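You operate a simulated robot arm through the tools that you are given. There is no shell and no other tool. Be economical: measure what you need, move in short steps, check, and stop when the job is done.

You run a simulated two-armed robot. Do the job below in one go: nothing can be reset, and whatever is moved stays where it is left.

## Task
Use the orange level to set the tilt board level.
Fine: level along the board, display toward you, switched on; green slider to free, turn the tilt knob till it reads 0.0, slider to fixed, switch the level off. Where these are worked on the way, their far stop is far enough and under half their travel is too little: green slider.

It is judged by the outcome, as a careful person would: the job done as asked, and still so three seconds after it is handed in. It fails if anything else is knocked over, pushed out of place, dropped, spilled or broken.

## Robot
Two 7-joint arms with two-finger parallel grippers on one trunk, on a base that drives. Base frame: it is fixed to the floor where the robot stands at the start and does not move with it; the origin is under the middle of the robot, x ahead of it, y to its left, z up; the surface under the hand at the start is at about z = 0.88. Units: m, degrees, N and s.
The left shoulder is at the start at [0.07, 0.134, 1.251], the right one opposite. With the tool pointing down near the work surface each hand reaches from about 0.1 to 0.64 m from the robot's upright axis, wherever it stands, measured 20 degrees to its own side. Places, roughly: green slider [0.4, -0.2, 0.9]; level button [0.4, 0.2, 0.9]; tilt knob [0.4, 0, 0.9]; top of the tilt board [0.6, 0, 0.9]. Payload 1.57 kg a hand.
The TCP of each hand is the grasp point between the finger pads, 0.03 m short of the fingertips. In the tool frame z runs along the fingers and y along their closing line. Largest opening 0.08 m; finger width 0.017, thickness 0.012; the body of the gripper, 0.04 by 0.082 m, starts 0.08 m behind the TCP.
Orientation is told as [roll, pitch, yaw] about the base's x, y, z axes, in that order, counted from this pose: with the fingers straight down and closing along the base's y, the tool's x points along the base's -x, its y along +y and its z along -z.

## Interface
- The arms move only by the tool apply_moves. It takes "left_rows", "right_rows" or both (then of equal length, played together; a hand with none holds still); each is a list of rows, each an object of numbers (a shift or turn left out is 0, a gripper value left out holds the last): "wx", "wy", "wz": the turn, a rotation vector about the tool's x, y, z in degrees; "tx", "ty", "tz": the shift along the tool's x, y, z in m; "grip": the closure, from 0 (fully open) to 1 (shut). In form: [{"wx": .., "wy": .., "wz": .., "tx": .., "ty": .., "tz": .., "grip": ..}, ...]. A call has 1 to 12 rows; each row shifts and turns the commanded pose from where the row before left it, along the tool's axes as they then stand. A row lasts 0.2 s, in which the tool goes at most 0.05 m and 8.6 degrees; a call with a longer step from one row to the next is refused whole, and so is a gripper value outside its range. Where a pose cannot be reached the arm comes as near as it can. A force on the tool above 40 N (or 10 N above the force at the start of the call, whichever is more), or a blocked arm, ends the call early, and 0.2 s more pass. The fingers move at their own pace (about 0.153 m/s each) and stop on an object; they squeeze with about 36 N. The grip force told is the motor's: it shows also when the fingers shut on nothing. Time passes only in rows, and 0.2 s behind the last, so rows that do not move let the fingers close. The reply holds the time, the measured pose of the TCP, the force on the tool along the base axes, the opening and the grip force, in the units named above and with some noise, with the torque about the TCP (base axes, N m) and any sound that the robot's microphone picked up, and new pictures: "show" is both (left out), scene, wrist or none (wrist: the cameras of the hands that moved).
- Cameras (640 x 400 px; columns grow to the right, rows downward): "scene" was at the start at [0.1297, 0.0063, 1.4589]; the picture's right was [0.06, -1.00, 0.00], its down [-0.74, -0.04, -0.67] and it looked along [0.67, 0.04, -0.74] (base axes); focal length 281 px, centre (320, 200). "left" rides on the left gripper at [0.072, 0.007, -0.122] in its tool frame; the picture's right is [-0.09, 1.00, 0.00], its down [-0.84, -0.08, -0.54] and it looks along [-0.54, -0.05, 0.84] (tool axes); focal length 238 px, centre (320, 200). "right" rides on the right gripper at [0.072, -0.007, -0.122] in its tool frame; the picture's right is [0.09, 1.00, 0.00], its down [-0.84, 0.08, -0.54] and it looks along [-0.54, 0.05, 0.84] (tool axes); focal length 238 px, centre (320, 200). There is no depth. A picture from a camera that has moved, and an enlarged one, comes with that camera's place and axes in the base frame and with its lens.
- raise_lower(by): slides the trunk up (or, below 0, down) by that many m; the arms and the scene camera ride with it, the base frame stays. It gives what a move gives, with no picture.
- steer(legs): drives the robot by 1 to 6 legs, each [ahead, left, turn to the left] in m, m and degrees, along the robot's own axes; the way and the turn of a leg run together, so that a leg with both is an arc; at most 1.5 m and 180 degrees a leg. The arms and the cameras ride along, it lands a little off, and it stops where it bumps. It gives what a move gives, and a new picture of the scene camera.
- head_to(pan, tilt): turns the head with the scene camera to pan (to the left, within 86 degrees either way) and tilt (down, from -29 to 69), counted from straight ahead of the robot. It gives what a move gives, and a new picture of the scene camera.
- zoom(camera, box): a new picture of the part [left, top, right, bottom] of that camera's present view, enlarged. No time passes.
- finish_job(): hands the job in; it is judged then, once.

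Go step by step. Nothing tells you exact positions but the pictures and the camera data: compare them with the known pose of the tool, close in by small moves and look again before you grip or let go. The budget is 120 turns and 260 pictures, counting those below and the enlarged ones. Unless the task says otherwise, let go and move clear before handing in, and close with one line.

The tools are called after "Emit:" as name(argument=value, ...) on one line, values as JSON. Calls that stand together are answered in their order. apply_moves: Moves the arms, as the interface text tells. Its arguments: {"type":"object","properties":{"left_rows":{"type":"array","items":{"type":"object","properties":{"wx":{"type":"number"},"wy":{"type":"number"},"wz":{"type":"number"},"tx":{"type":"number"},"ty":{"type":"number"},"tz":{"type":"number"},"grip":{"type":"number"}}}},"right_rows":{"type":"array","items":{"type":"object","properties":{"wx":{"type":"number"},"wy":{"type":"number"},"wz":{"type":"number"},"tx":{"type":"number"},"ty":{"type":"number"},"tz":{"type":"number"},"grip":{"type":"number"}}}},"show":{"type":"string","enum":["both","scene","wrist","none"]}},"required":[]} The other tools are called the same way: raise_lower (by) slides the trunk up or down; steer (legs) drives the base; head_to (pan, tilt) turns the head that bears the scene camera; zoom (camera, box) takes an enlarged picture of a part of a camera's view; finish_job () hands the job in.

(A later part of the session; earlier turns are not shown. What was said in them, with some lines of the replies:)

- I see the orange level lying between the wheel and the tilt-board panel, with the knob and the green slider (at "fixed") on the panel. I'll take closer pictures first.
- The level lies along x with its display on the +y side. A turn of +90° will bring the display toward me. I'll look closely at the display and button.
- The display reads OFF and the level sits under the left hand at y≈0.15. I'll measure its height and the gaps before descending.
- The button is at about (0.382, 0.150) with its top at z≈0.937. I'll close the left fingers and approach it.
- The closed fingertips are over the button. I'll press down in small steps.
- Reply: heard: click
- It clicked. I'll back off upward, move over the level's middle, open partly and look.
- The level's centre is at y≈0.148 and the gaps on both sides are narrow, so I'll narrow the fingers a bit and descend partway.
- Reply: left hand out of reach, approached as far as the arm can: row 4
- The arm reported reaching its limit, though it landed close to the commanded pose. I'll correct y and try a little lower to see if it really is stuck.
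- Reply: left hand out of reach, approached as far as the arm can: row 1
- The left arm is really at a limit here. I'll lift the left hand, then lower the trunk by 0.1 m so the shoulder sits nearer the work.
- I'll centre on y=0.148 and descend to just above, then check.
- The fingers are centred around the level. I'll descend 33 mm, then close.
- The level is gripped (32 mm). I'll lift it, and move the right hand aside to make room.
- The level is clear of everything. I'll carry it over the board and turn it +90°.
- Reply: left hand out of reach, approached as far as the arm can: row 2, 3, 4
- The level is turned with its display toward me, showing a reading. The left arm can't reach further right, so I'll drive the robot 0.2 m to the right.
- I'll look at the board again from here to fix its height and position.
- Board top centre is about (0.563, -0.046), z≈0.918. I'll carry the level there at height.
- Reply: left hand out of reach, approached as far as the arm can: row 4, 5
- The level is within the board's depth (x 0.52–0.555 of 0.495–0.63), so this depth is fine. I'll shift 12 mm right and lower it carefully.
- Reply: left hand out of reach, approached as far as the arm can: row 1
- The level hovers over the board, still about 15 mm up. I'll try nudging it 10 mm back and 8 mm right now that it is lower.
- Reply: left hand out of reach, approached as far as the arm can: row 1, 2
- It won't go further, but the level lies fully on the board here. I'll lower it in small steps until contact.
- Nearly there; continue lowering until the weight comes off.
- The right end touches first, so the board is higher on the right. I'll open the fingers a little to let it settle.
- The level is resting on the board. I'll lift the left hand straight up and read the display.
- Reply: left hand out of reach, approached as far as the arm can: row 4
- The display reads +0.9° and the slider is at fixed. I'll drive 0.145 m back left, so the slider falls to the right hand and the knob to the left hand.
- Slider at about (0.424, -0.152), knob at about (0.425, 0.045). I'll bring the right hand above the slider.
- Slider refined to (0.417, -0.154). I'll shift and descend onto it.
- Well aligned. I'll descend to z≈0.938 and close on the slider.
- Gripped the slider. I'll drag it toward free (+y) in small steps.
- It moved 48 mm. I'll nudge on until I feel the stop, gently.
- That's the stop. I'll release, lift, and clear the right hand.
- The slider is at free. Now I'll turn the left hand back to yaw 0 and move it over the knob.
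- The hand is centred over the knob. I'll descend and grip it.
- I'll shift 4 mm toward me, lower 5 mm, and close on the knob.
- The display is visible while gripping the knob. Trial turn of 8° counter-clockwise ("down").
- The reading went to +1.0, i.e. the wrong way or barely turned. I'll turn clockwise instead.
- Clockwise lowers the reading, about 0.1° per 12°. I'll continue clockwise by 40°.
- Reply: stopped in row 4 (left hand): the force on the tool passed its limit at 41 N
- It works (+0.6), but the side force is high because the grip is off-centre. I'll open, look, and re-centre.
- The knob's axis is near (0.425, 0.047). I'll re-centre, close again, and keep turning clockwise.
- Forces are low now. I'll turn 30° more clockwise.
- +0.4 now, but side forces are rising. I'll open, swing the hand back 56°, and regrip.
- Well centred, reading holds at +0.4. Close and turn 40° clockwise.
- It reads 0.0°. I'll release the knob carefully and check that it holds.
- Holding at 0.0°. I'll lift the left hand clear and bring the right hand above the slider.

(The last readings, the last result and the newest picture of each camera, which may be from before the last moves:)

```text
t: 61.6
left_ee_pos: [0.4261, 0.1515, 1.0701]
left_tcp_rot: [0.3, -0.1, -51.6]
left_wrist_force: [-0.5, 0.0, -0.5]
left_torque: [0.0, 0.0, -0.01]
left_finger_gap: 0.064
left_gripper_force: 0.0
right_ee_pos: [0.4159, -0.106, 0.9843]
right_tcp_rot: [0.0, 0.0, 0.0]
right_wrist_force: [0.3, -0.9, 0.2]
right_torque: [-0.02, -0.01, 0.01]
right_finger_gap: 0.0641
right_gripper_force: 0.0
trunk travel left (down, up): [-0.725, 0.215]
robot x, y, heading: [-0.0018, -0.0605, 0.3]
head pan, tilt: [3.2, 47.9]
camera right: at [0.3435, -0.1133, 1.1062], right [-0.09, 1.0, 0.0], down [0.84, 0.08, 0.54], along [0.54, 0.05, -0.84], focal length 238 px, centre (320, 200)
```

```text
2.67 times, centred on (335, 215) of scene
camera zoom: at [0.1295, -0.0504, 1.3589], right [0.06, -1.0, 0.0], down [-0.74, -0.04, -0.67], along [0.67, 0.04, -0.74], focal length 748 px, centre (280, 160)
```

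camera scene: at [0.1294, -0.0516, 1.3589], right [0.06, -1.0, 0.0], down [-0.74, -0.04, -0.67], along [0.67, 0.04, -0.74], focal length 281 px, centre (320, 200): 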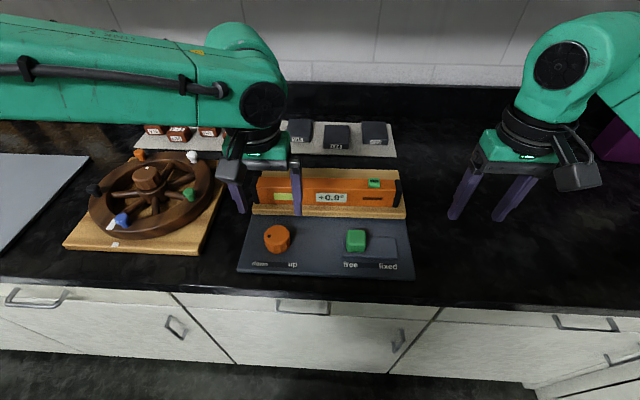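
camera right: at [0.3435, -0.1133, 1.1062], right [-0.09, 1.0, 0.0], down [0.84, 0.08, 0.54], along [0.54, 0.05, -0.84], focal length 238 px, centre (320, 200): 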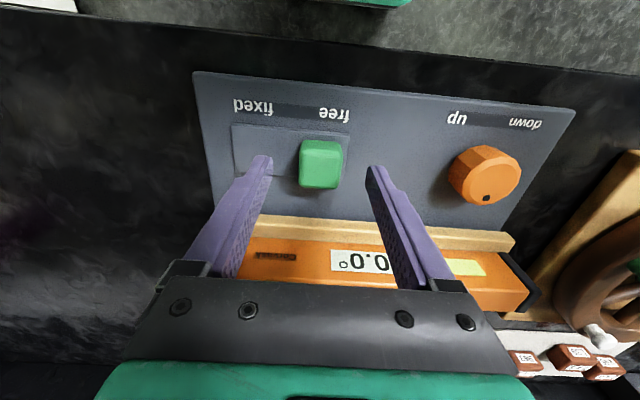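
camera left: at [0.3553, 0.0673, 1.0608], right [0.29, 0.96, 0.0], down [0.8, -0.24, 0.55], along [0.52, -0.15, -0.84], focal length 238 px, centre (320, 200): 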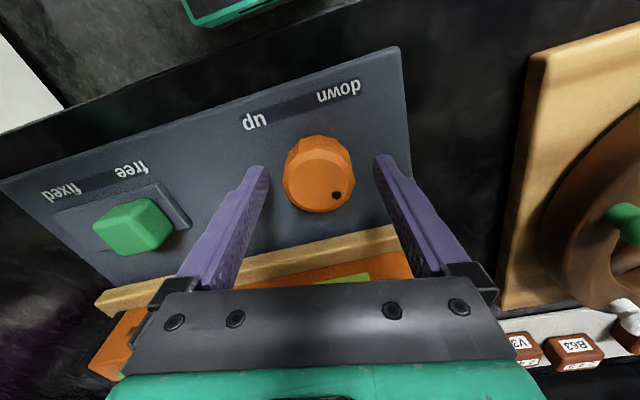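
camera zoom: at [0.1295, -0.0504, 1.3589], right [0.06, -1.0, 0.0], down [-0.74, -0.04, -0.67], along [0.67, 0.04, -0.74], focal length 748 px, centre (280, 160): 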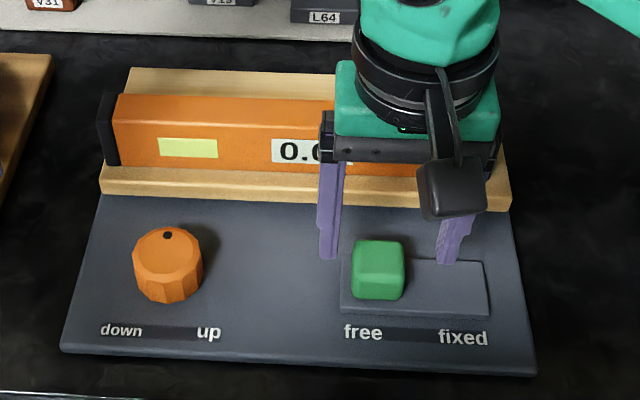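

Aligned over the slider. I'll descend, grip, and drag it right to fixed.

Emit:
apply_moves(right_rows=[{"tz": 0.02}, {"tz": 0.016}, {"tz": 0.01}, {}, {"grip": 1}, {}, {}], show="none")

Emit:
apply_moves(right_rows=[{"ty": -0.008}, {"ty": -0.008}, {"ty": -0.008}, {"ty": -0.008}, {"ty": -0.008}, {"ty": -0.007}, {"ty": -0.004}, {}], show="wrist")

```text
t: 63.2
left_ee_pos: [0.4255, 0.1509, 1.0682]
left_tcp_rot: [0.3, 0.0, -51.5]
left_wrist_force: [0.0, -0.2, -0.7]
left_torque: [-0.01, -0.02, 0.0]
left_finger_gap: 0.0641
left_gripper_force: 0.1
right_ee_pos: [0.4152, -0.1055, 0.9384]
right_tcp_rot: [0.0, 0.0, 0.0]
right_wrist_force: [-0.9, 0.2, -2.1]
right_torque: [0.01, -0.07, -0.01]
right_finger_gap: 0.035
right_gripper_force: 42.5
trunk travel left (down, up): [-0.725, 0.215]
robot x, y, heading: [0.0024, -0.0565, 0.0]
head pan, tilt: [3.2, 47.9]
```

```text
t: 65.0
left_ee_pos: [0.4252, 0.1539, 1.0691]
left_tcp_rot: [0.2, -0.3, -51.5]
left_wrist_force: [0.4, -0.2, -0.7]
left_torque: [0.02, 0.01, 0.02]
left_finger_gap: 0.064
left_gripper_force: 0.0
right_ee_pos: [0.415, -0.1551, 0.9392]
right_tcp_rot: [0.0, 0.0, 0.2]
right_wrist_force: [-9.9, 7.8, -12.7]
right_torque: [0.38, 0.08, -0.05]
right_finger_gap: 0.0349
right_gripper_force: 41.9
trunk travel left (down, up): [-0.725, 0.215]
robot x, y, heading: [-0.0028, -0.0588, 0.0]
head pan, tilt: [3.2, 47.9]
camera right: at [0.3432, -0.1629, 1.0614], right [-0.09, 1.0, 0.0], down [0.84, 0.08, 0.54], along [0.54, 0.05, -0.84], focal length 238 px, centre (320, 200)
```

right: 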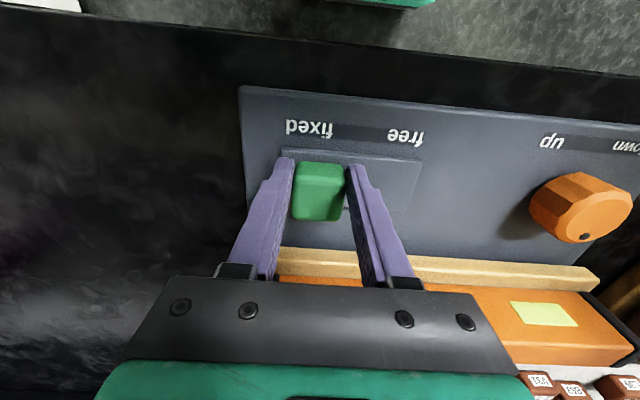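

The slider is at its stop at fixed. I'll release it, lift, clear the right hand, and check the reading.

Emit:
apply_moves(right_rows=[{"grip": 0.7}, {"grip": 0.3}, {}, {"tz": -0.03}, {"tz": -0.04}, {"tz": -0.04}, {"ty": -0.04}, {"ty": -0.045}, {"ty": -0.035}, {}], show="none")

Emit:
zoom(camera="scene", box=[230, 140, 440, 290])

```text
t: 67.2
left_ee_pos: [0.4254, 0.1508, 1.0697]
left_tcp_rot: [0.3, -0.1, -51.6]
left_wrist_force: [0.4, -0.3, -0.7]
left_torque: [0.01, 0.02, 0.0]
left_finger_gap: 0.0637
left_gripper_force: 0.1
right_ee_pos: [0.4142, -0.2766, 1.0491]
right_tcp_rot: [0.0, -0.1, 0.0]
right_wrist_force: [0.3, -0.6, 0.0]
right_torque: [0.02, -0.03, -0.04]
right_finger_gap: 0.056
right_gripper_force: 0.0
trunk travel left (down, up): [-0.725, 0.215]
robot x, y, heading: [-0.0005, -0.0629, -0.3]
head pan, tilt: [3.2, 47.9]
```

```text
2.67 times, centred on (335, 215) of scene
camera zoom: at [0.13, -0.0508, 1.3589], right [0.06, -1.0, 0.0], down [-0.74, -0.04, -0.67], along [0.67, 0.04, -0.74], focal length 748 px, centre (280, 160)
```

zoom: 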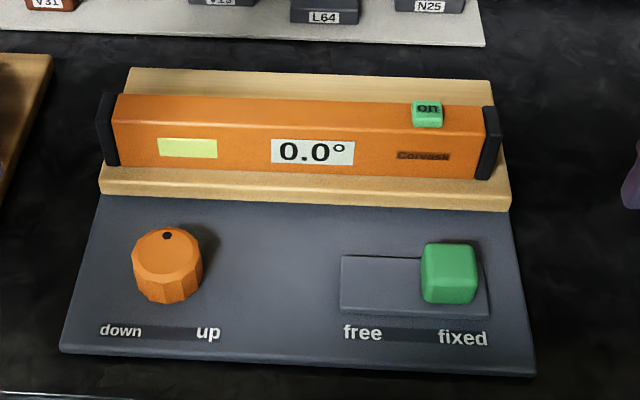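

Fixed at 0.0°. Finally I'll press the level's button (about x 0.53, y -0.139) with the closed right fingers, first hovering above.

Emit:
apply_moves(right_rows=[{"tx": -0.03, "ty": 0.03, "grip": 1}, {"tx": -0.03, "ty": 0.03}, {"tx": -0.03, "ty": 0.03}, {"tx": -0.025, "ty": 0.03}, {"ty": 0.018}, {}])

Emit:
zoom(camera="right", box=[220, 60, 420, 300])

```text
t: 68.6
left_ee_pos: [0.4268, 0.1505, 1.0692]
left_tcp_rot: [0.5, 0.0, -51.7]
left_wrist_force: [0.3, 0.1, 0.2]
left_torque: [-0.01, 0.01, -0.04]
left_finger_gap: 0.064
left_gripper_force: 0.1
right_ee_pos: [0.5308, -0.1392, 1.0482]
right_tcp_rot: [0.0, -0.1, 0.0]
right_wrist_force: [0.0, 0.3, 0.7]
right_torque: [-0.02, 0.02, 0.01]
right_finger_gap: 0.0001
right_gripper_force: 21.4
trunk travel left (down, up): [-0.725, 0.215]
robot x, y, heading: [0.0009, -0.0607, 0.1]
head pan, tilt: [3.2, 47.9]
camera scene: at [0.1296, -0.0519, 1.3589], right [0.06, -1.0, 0.0], down [-0.74, -0.04, -0.67], along [0.67, 0.04, -0.74], focal length 281 px, centre (320, 200)
camera right: at [0.459, -0.1467, 1.1701], right [-0.09, 1.0, 0.0], down [0.84, 0.08, 0.54], along [0.54, 0.05, -0.84], focal length 238 px, centre (320, 200)
```

scene: 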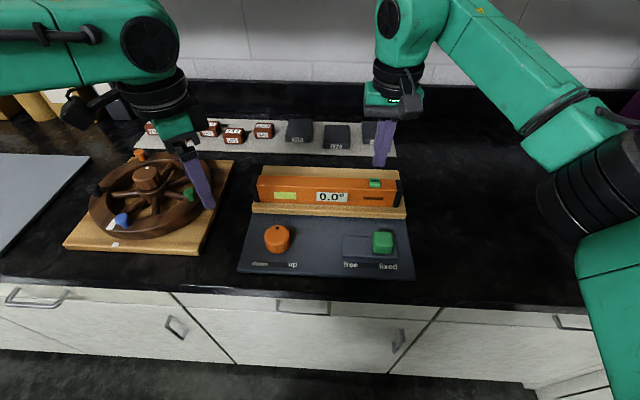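
right: 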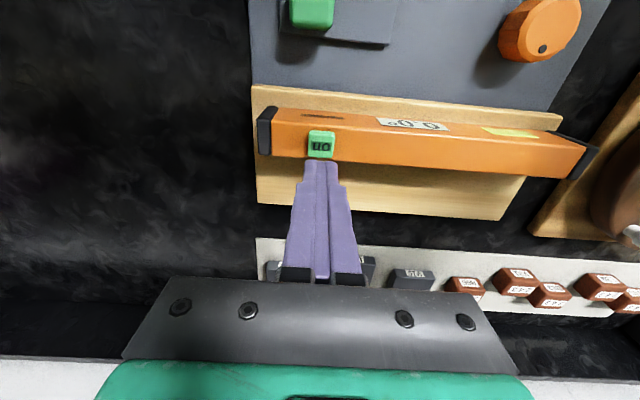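

```text
1.67 times, centred on (320, 180) of right
camera zoom: at [0.459, -0.1467, 1.1701], right [-0.09, 1.0, 0.0], down [0.84, 0.08, 0.54], along [0.54, 0.05, -0.84], focal length 397 px, centre (320, 233)
```

zoom: 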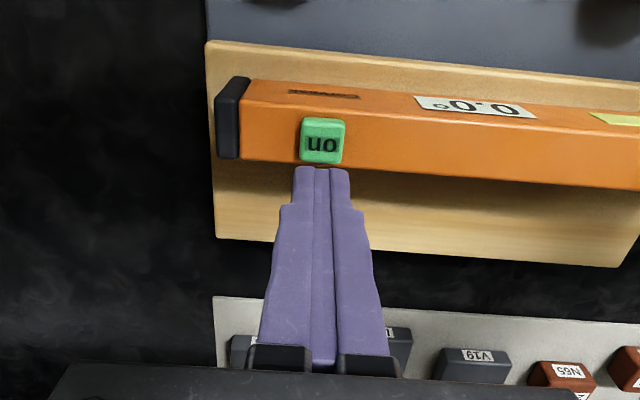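

Aligned with the button. I'll descend and press gently until it clicks.

Emit:
apply_moves(right_rows=[{"tx": 0.002, "tz": 0.02}, {"tz": 0.012}, {"tz": 0.006}, {"tz": 0.003}, {"tz": 0.003}, {}], show="none")

Emit:
zoom(camera="scene", box=[230, 140, 440, 290])

```text
t: 70.0
left_ee_pos: [0.4255, 0.1508, 1.0696]
left_tcp_rot: [0.2, -0.2, -51.6]
left_wrist_force: [0.3, -0.1, 0.1]
left_torque: [-0.02, -0.02, 0.0]
left_finger_gap: 0.0637
left_gripper_force: 0.1
right_ee_pos: [0.5283, -0.139, 1.0068]
right_tcp_rot: [0.1, -0.2, 0.0]
right_wrist_force: [2.0, 1.9, 6.6]
right_torque: [0.03, -0.06, 0.0]
right_finger_gap: 0.0
right_gripper_force: 21.3
trunk travel left (down, up): [-0.725, 0.215]
robot x, y, heading: [0.002, -0.0552, -0.1]
head pan, tilt: [3.2, 47.9]
heard: click
```

```text
2.67 times, centred on (335, 215) of scene
camera zoom: at [0.1291, -0.0505, 1.359], right [0.06, -1.0, 0.0], down [-0.74, -0.04, -0.67], along [0.67, 0.04, -0.74], focal length 748 px, centre (280, 160)
```

zoom: 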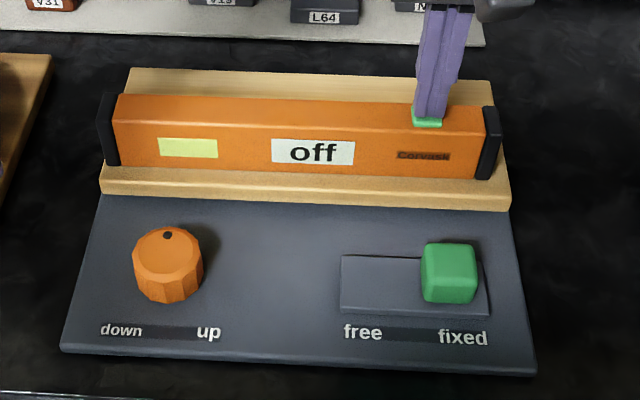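

It clicked and the display says "off". I'll lift straight up, move clear and check the scene.

Emit:
apply_moves(right_rows=[{"tz": -0.01}, {"tz": -0.03}, {"tz": -0.03}, {"ty": -0.03, "tx": 0.02}, {"ty": -0.04, "tx": 0.03}, {"ty": -0.04, "tx": 0.03}, {}], show="scene")

Emit:
zoom(camera="scene", box=[230, 140, 440, 290])

```text
t: 71.6
left_ee_pos: [0.4273, 0.1508, 1.0689]
left_tcp_rot: [0.4, 0.0, -51.6]
left_wrist_force: [-0.9, 0.3, 0.6]
left_torque: [-0.04, -0.01, -0.04]
left_finger_gap: 0.0639
left_gripper_force: 0.0
right_ee_pos: [0.4492, -0.2477, 1.0741]
right_tcp_rot: [0.2, 0.0, -0.1]
right_wrist_force: [0.4, -0.4, -0.4]
right_torque: [0.04, -0.01, -0.01]
right_finger_gap: 0.0
right_gripper_force: 21.2
trunk travel left (down, up): [-0.725, 0.215]
robot x, y, heading: [-0.0006, -0.0572, 0.1]
head pan, tilt: [3.2, 47.9]
camera scene: at [0.1306, -0.0503, 1.3588], right [0.06, -1.0, 0.0], down [-0.74, -0.04, -0.67], along [0.67, 0.04, -0.74], focal length 281 px, centre (320, 200)
```

scene: 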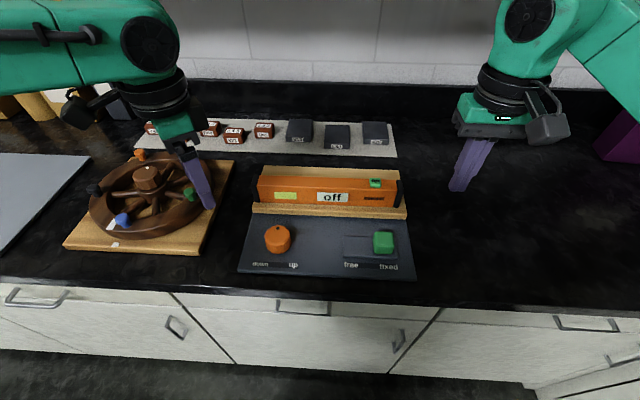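

```text
2.67 times, centred on (335, 215) of scene
camera zoom: at [0.1306, -0.0503, 1.3588], right [0.06, -1.0, 0.0], down [-0.74, -0.04, -0.67], along [0.67, 0.04, -0.74], focal length 748 px, centre (280, 160)
```

zoom: 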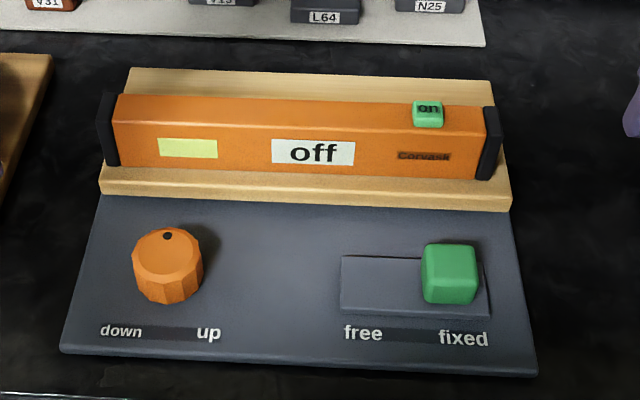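

The board read 0.0° before the level was switched off, the slider is at fixed, and both hands are clear. I'm handing in.

Emit:
finish_job()

```text
The job is handed in.
```

The tilt board is set level: it read 0.0° with the slider at fixed, then I switched the level off and left it on the board with its display toward you.
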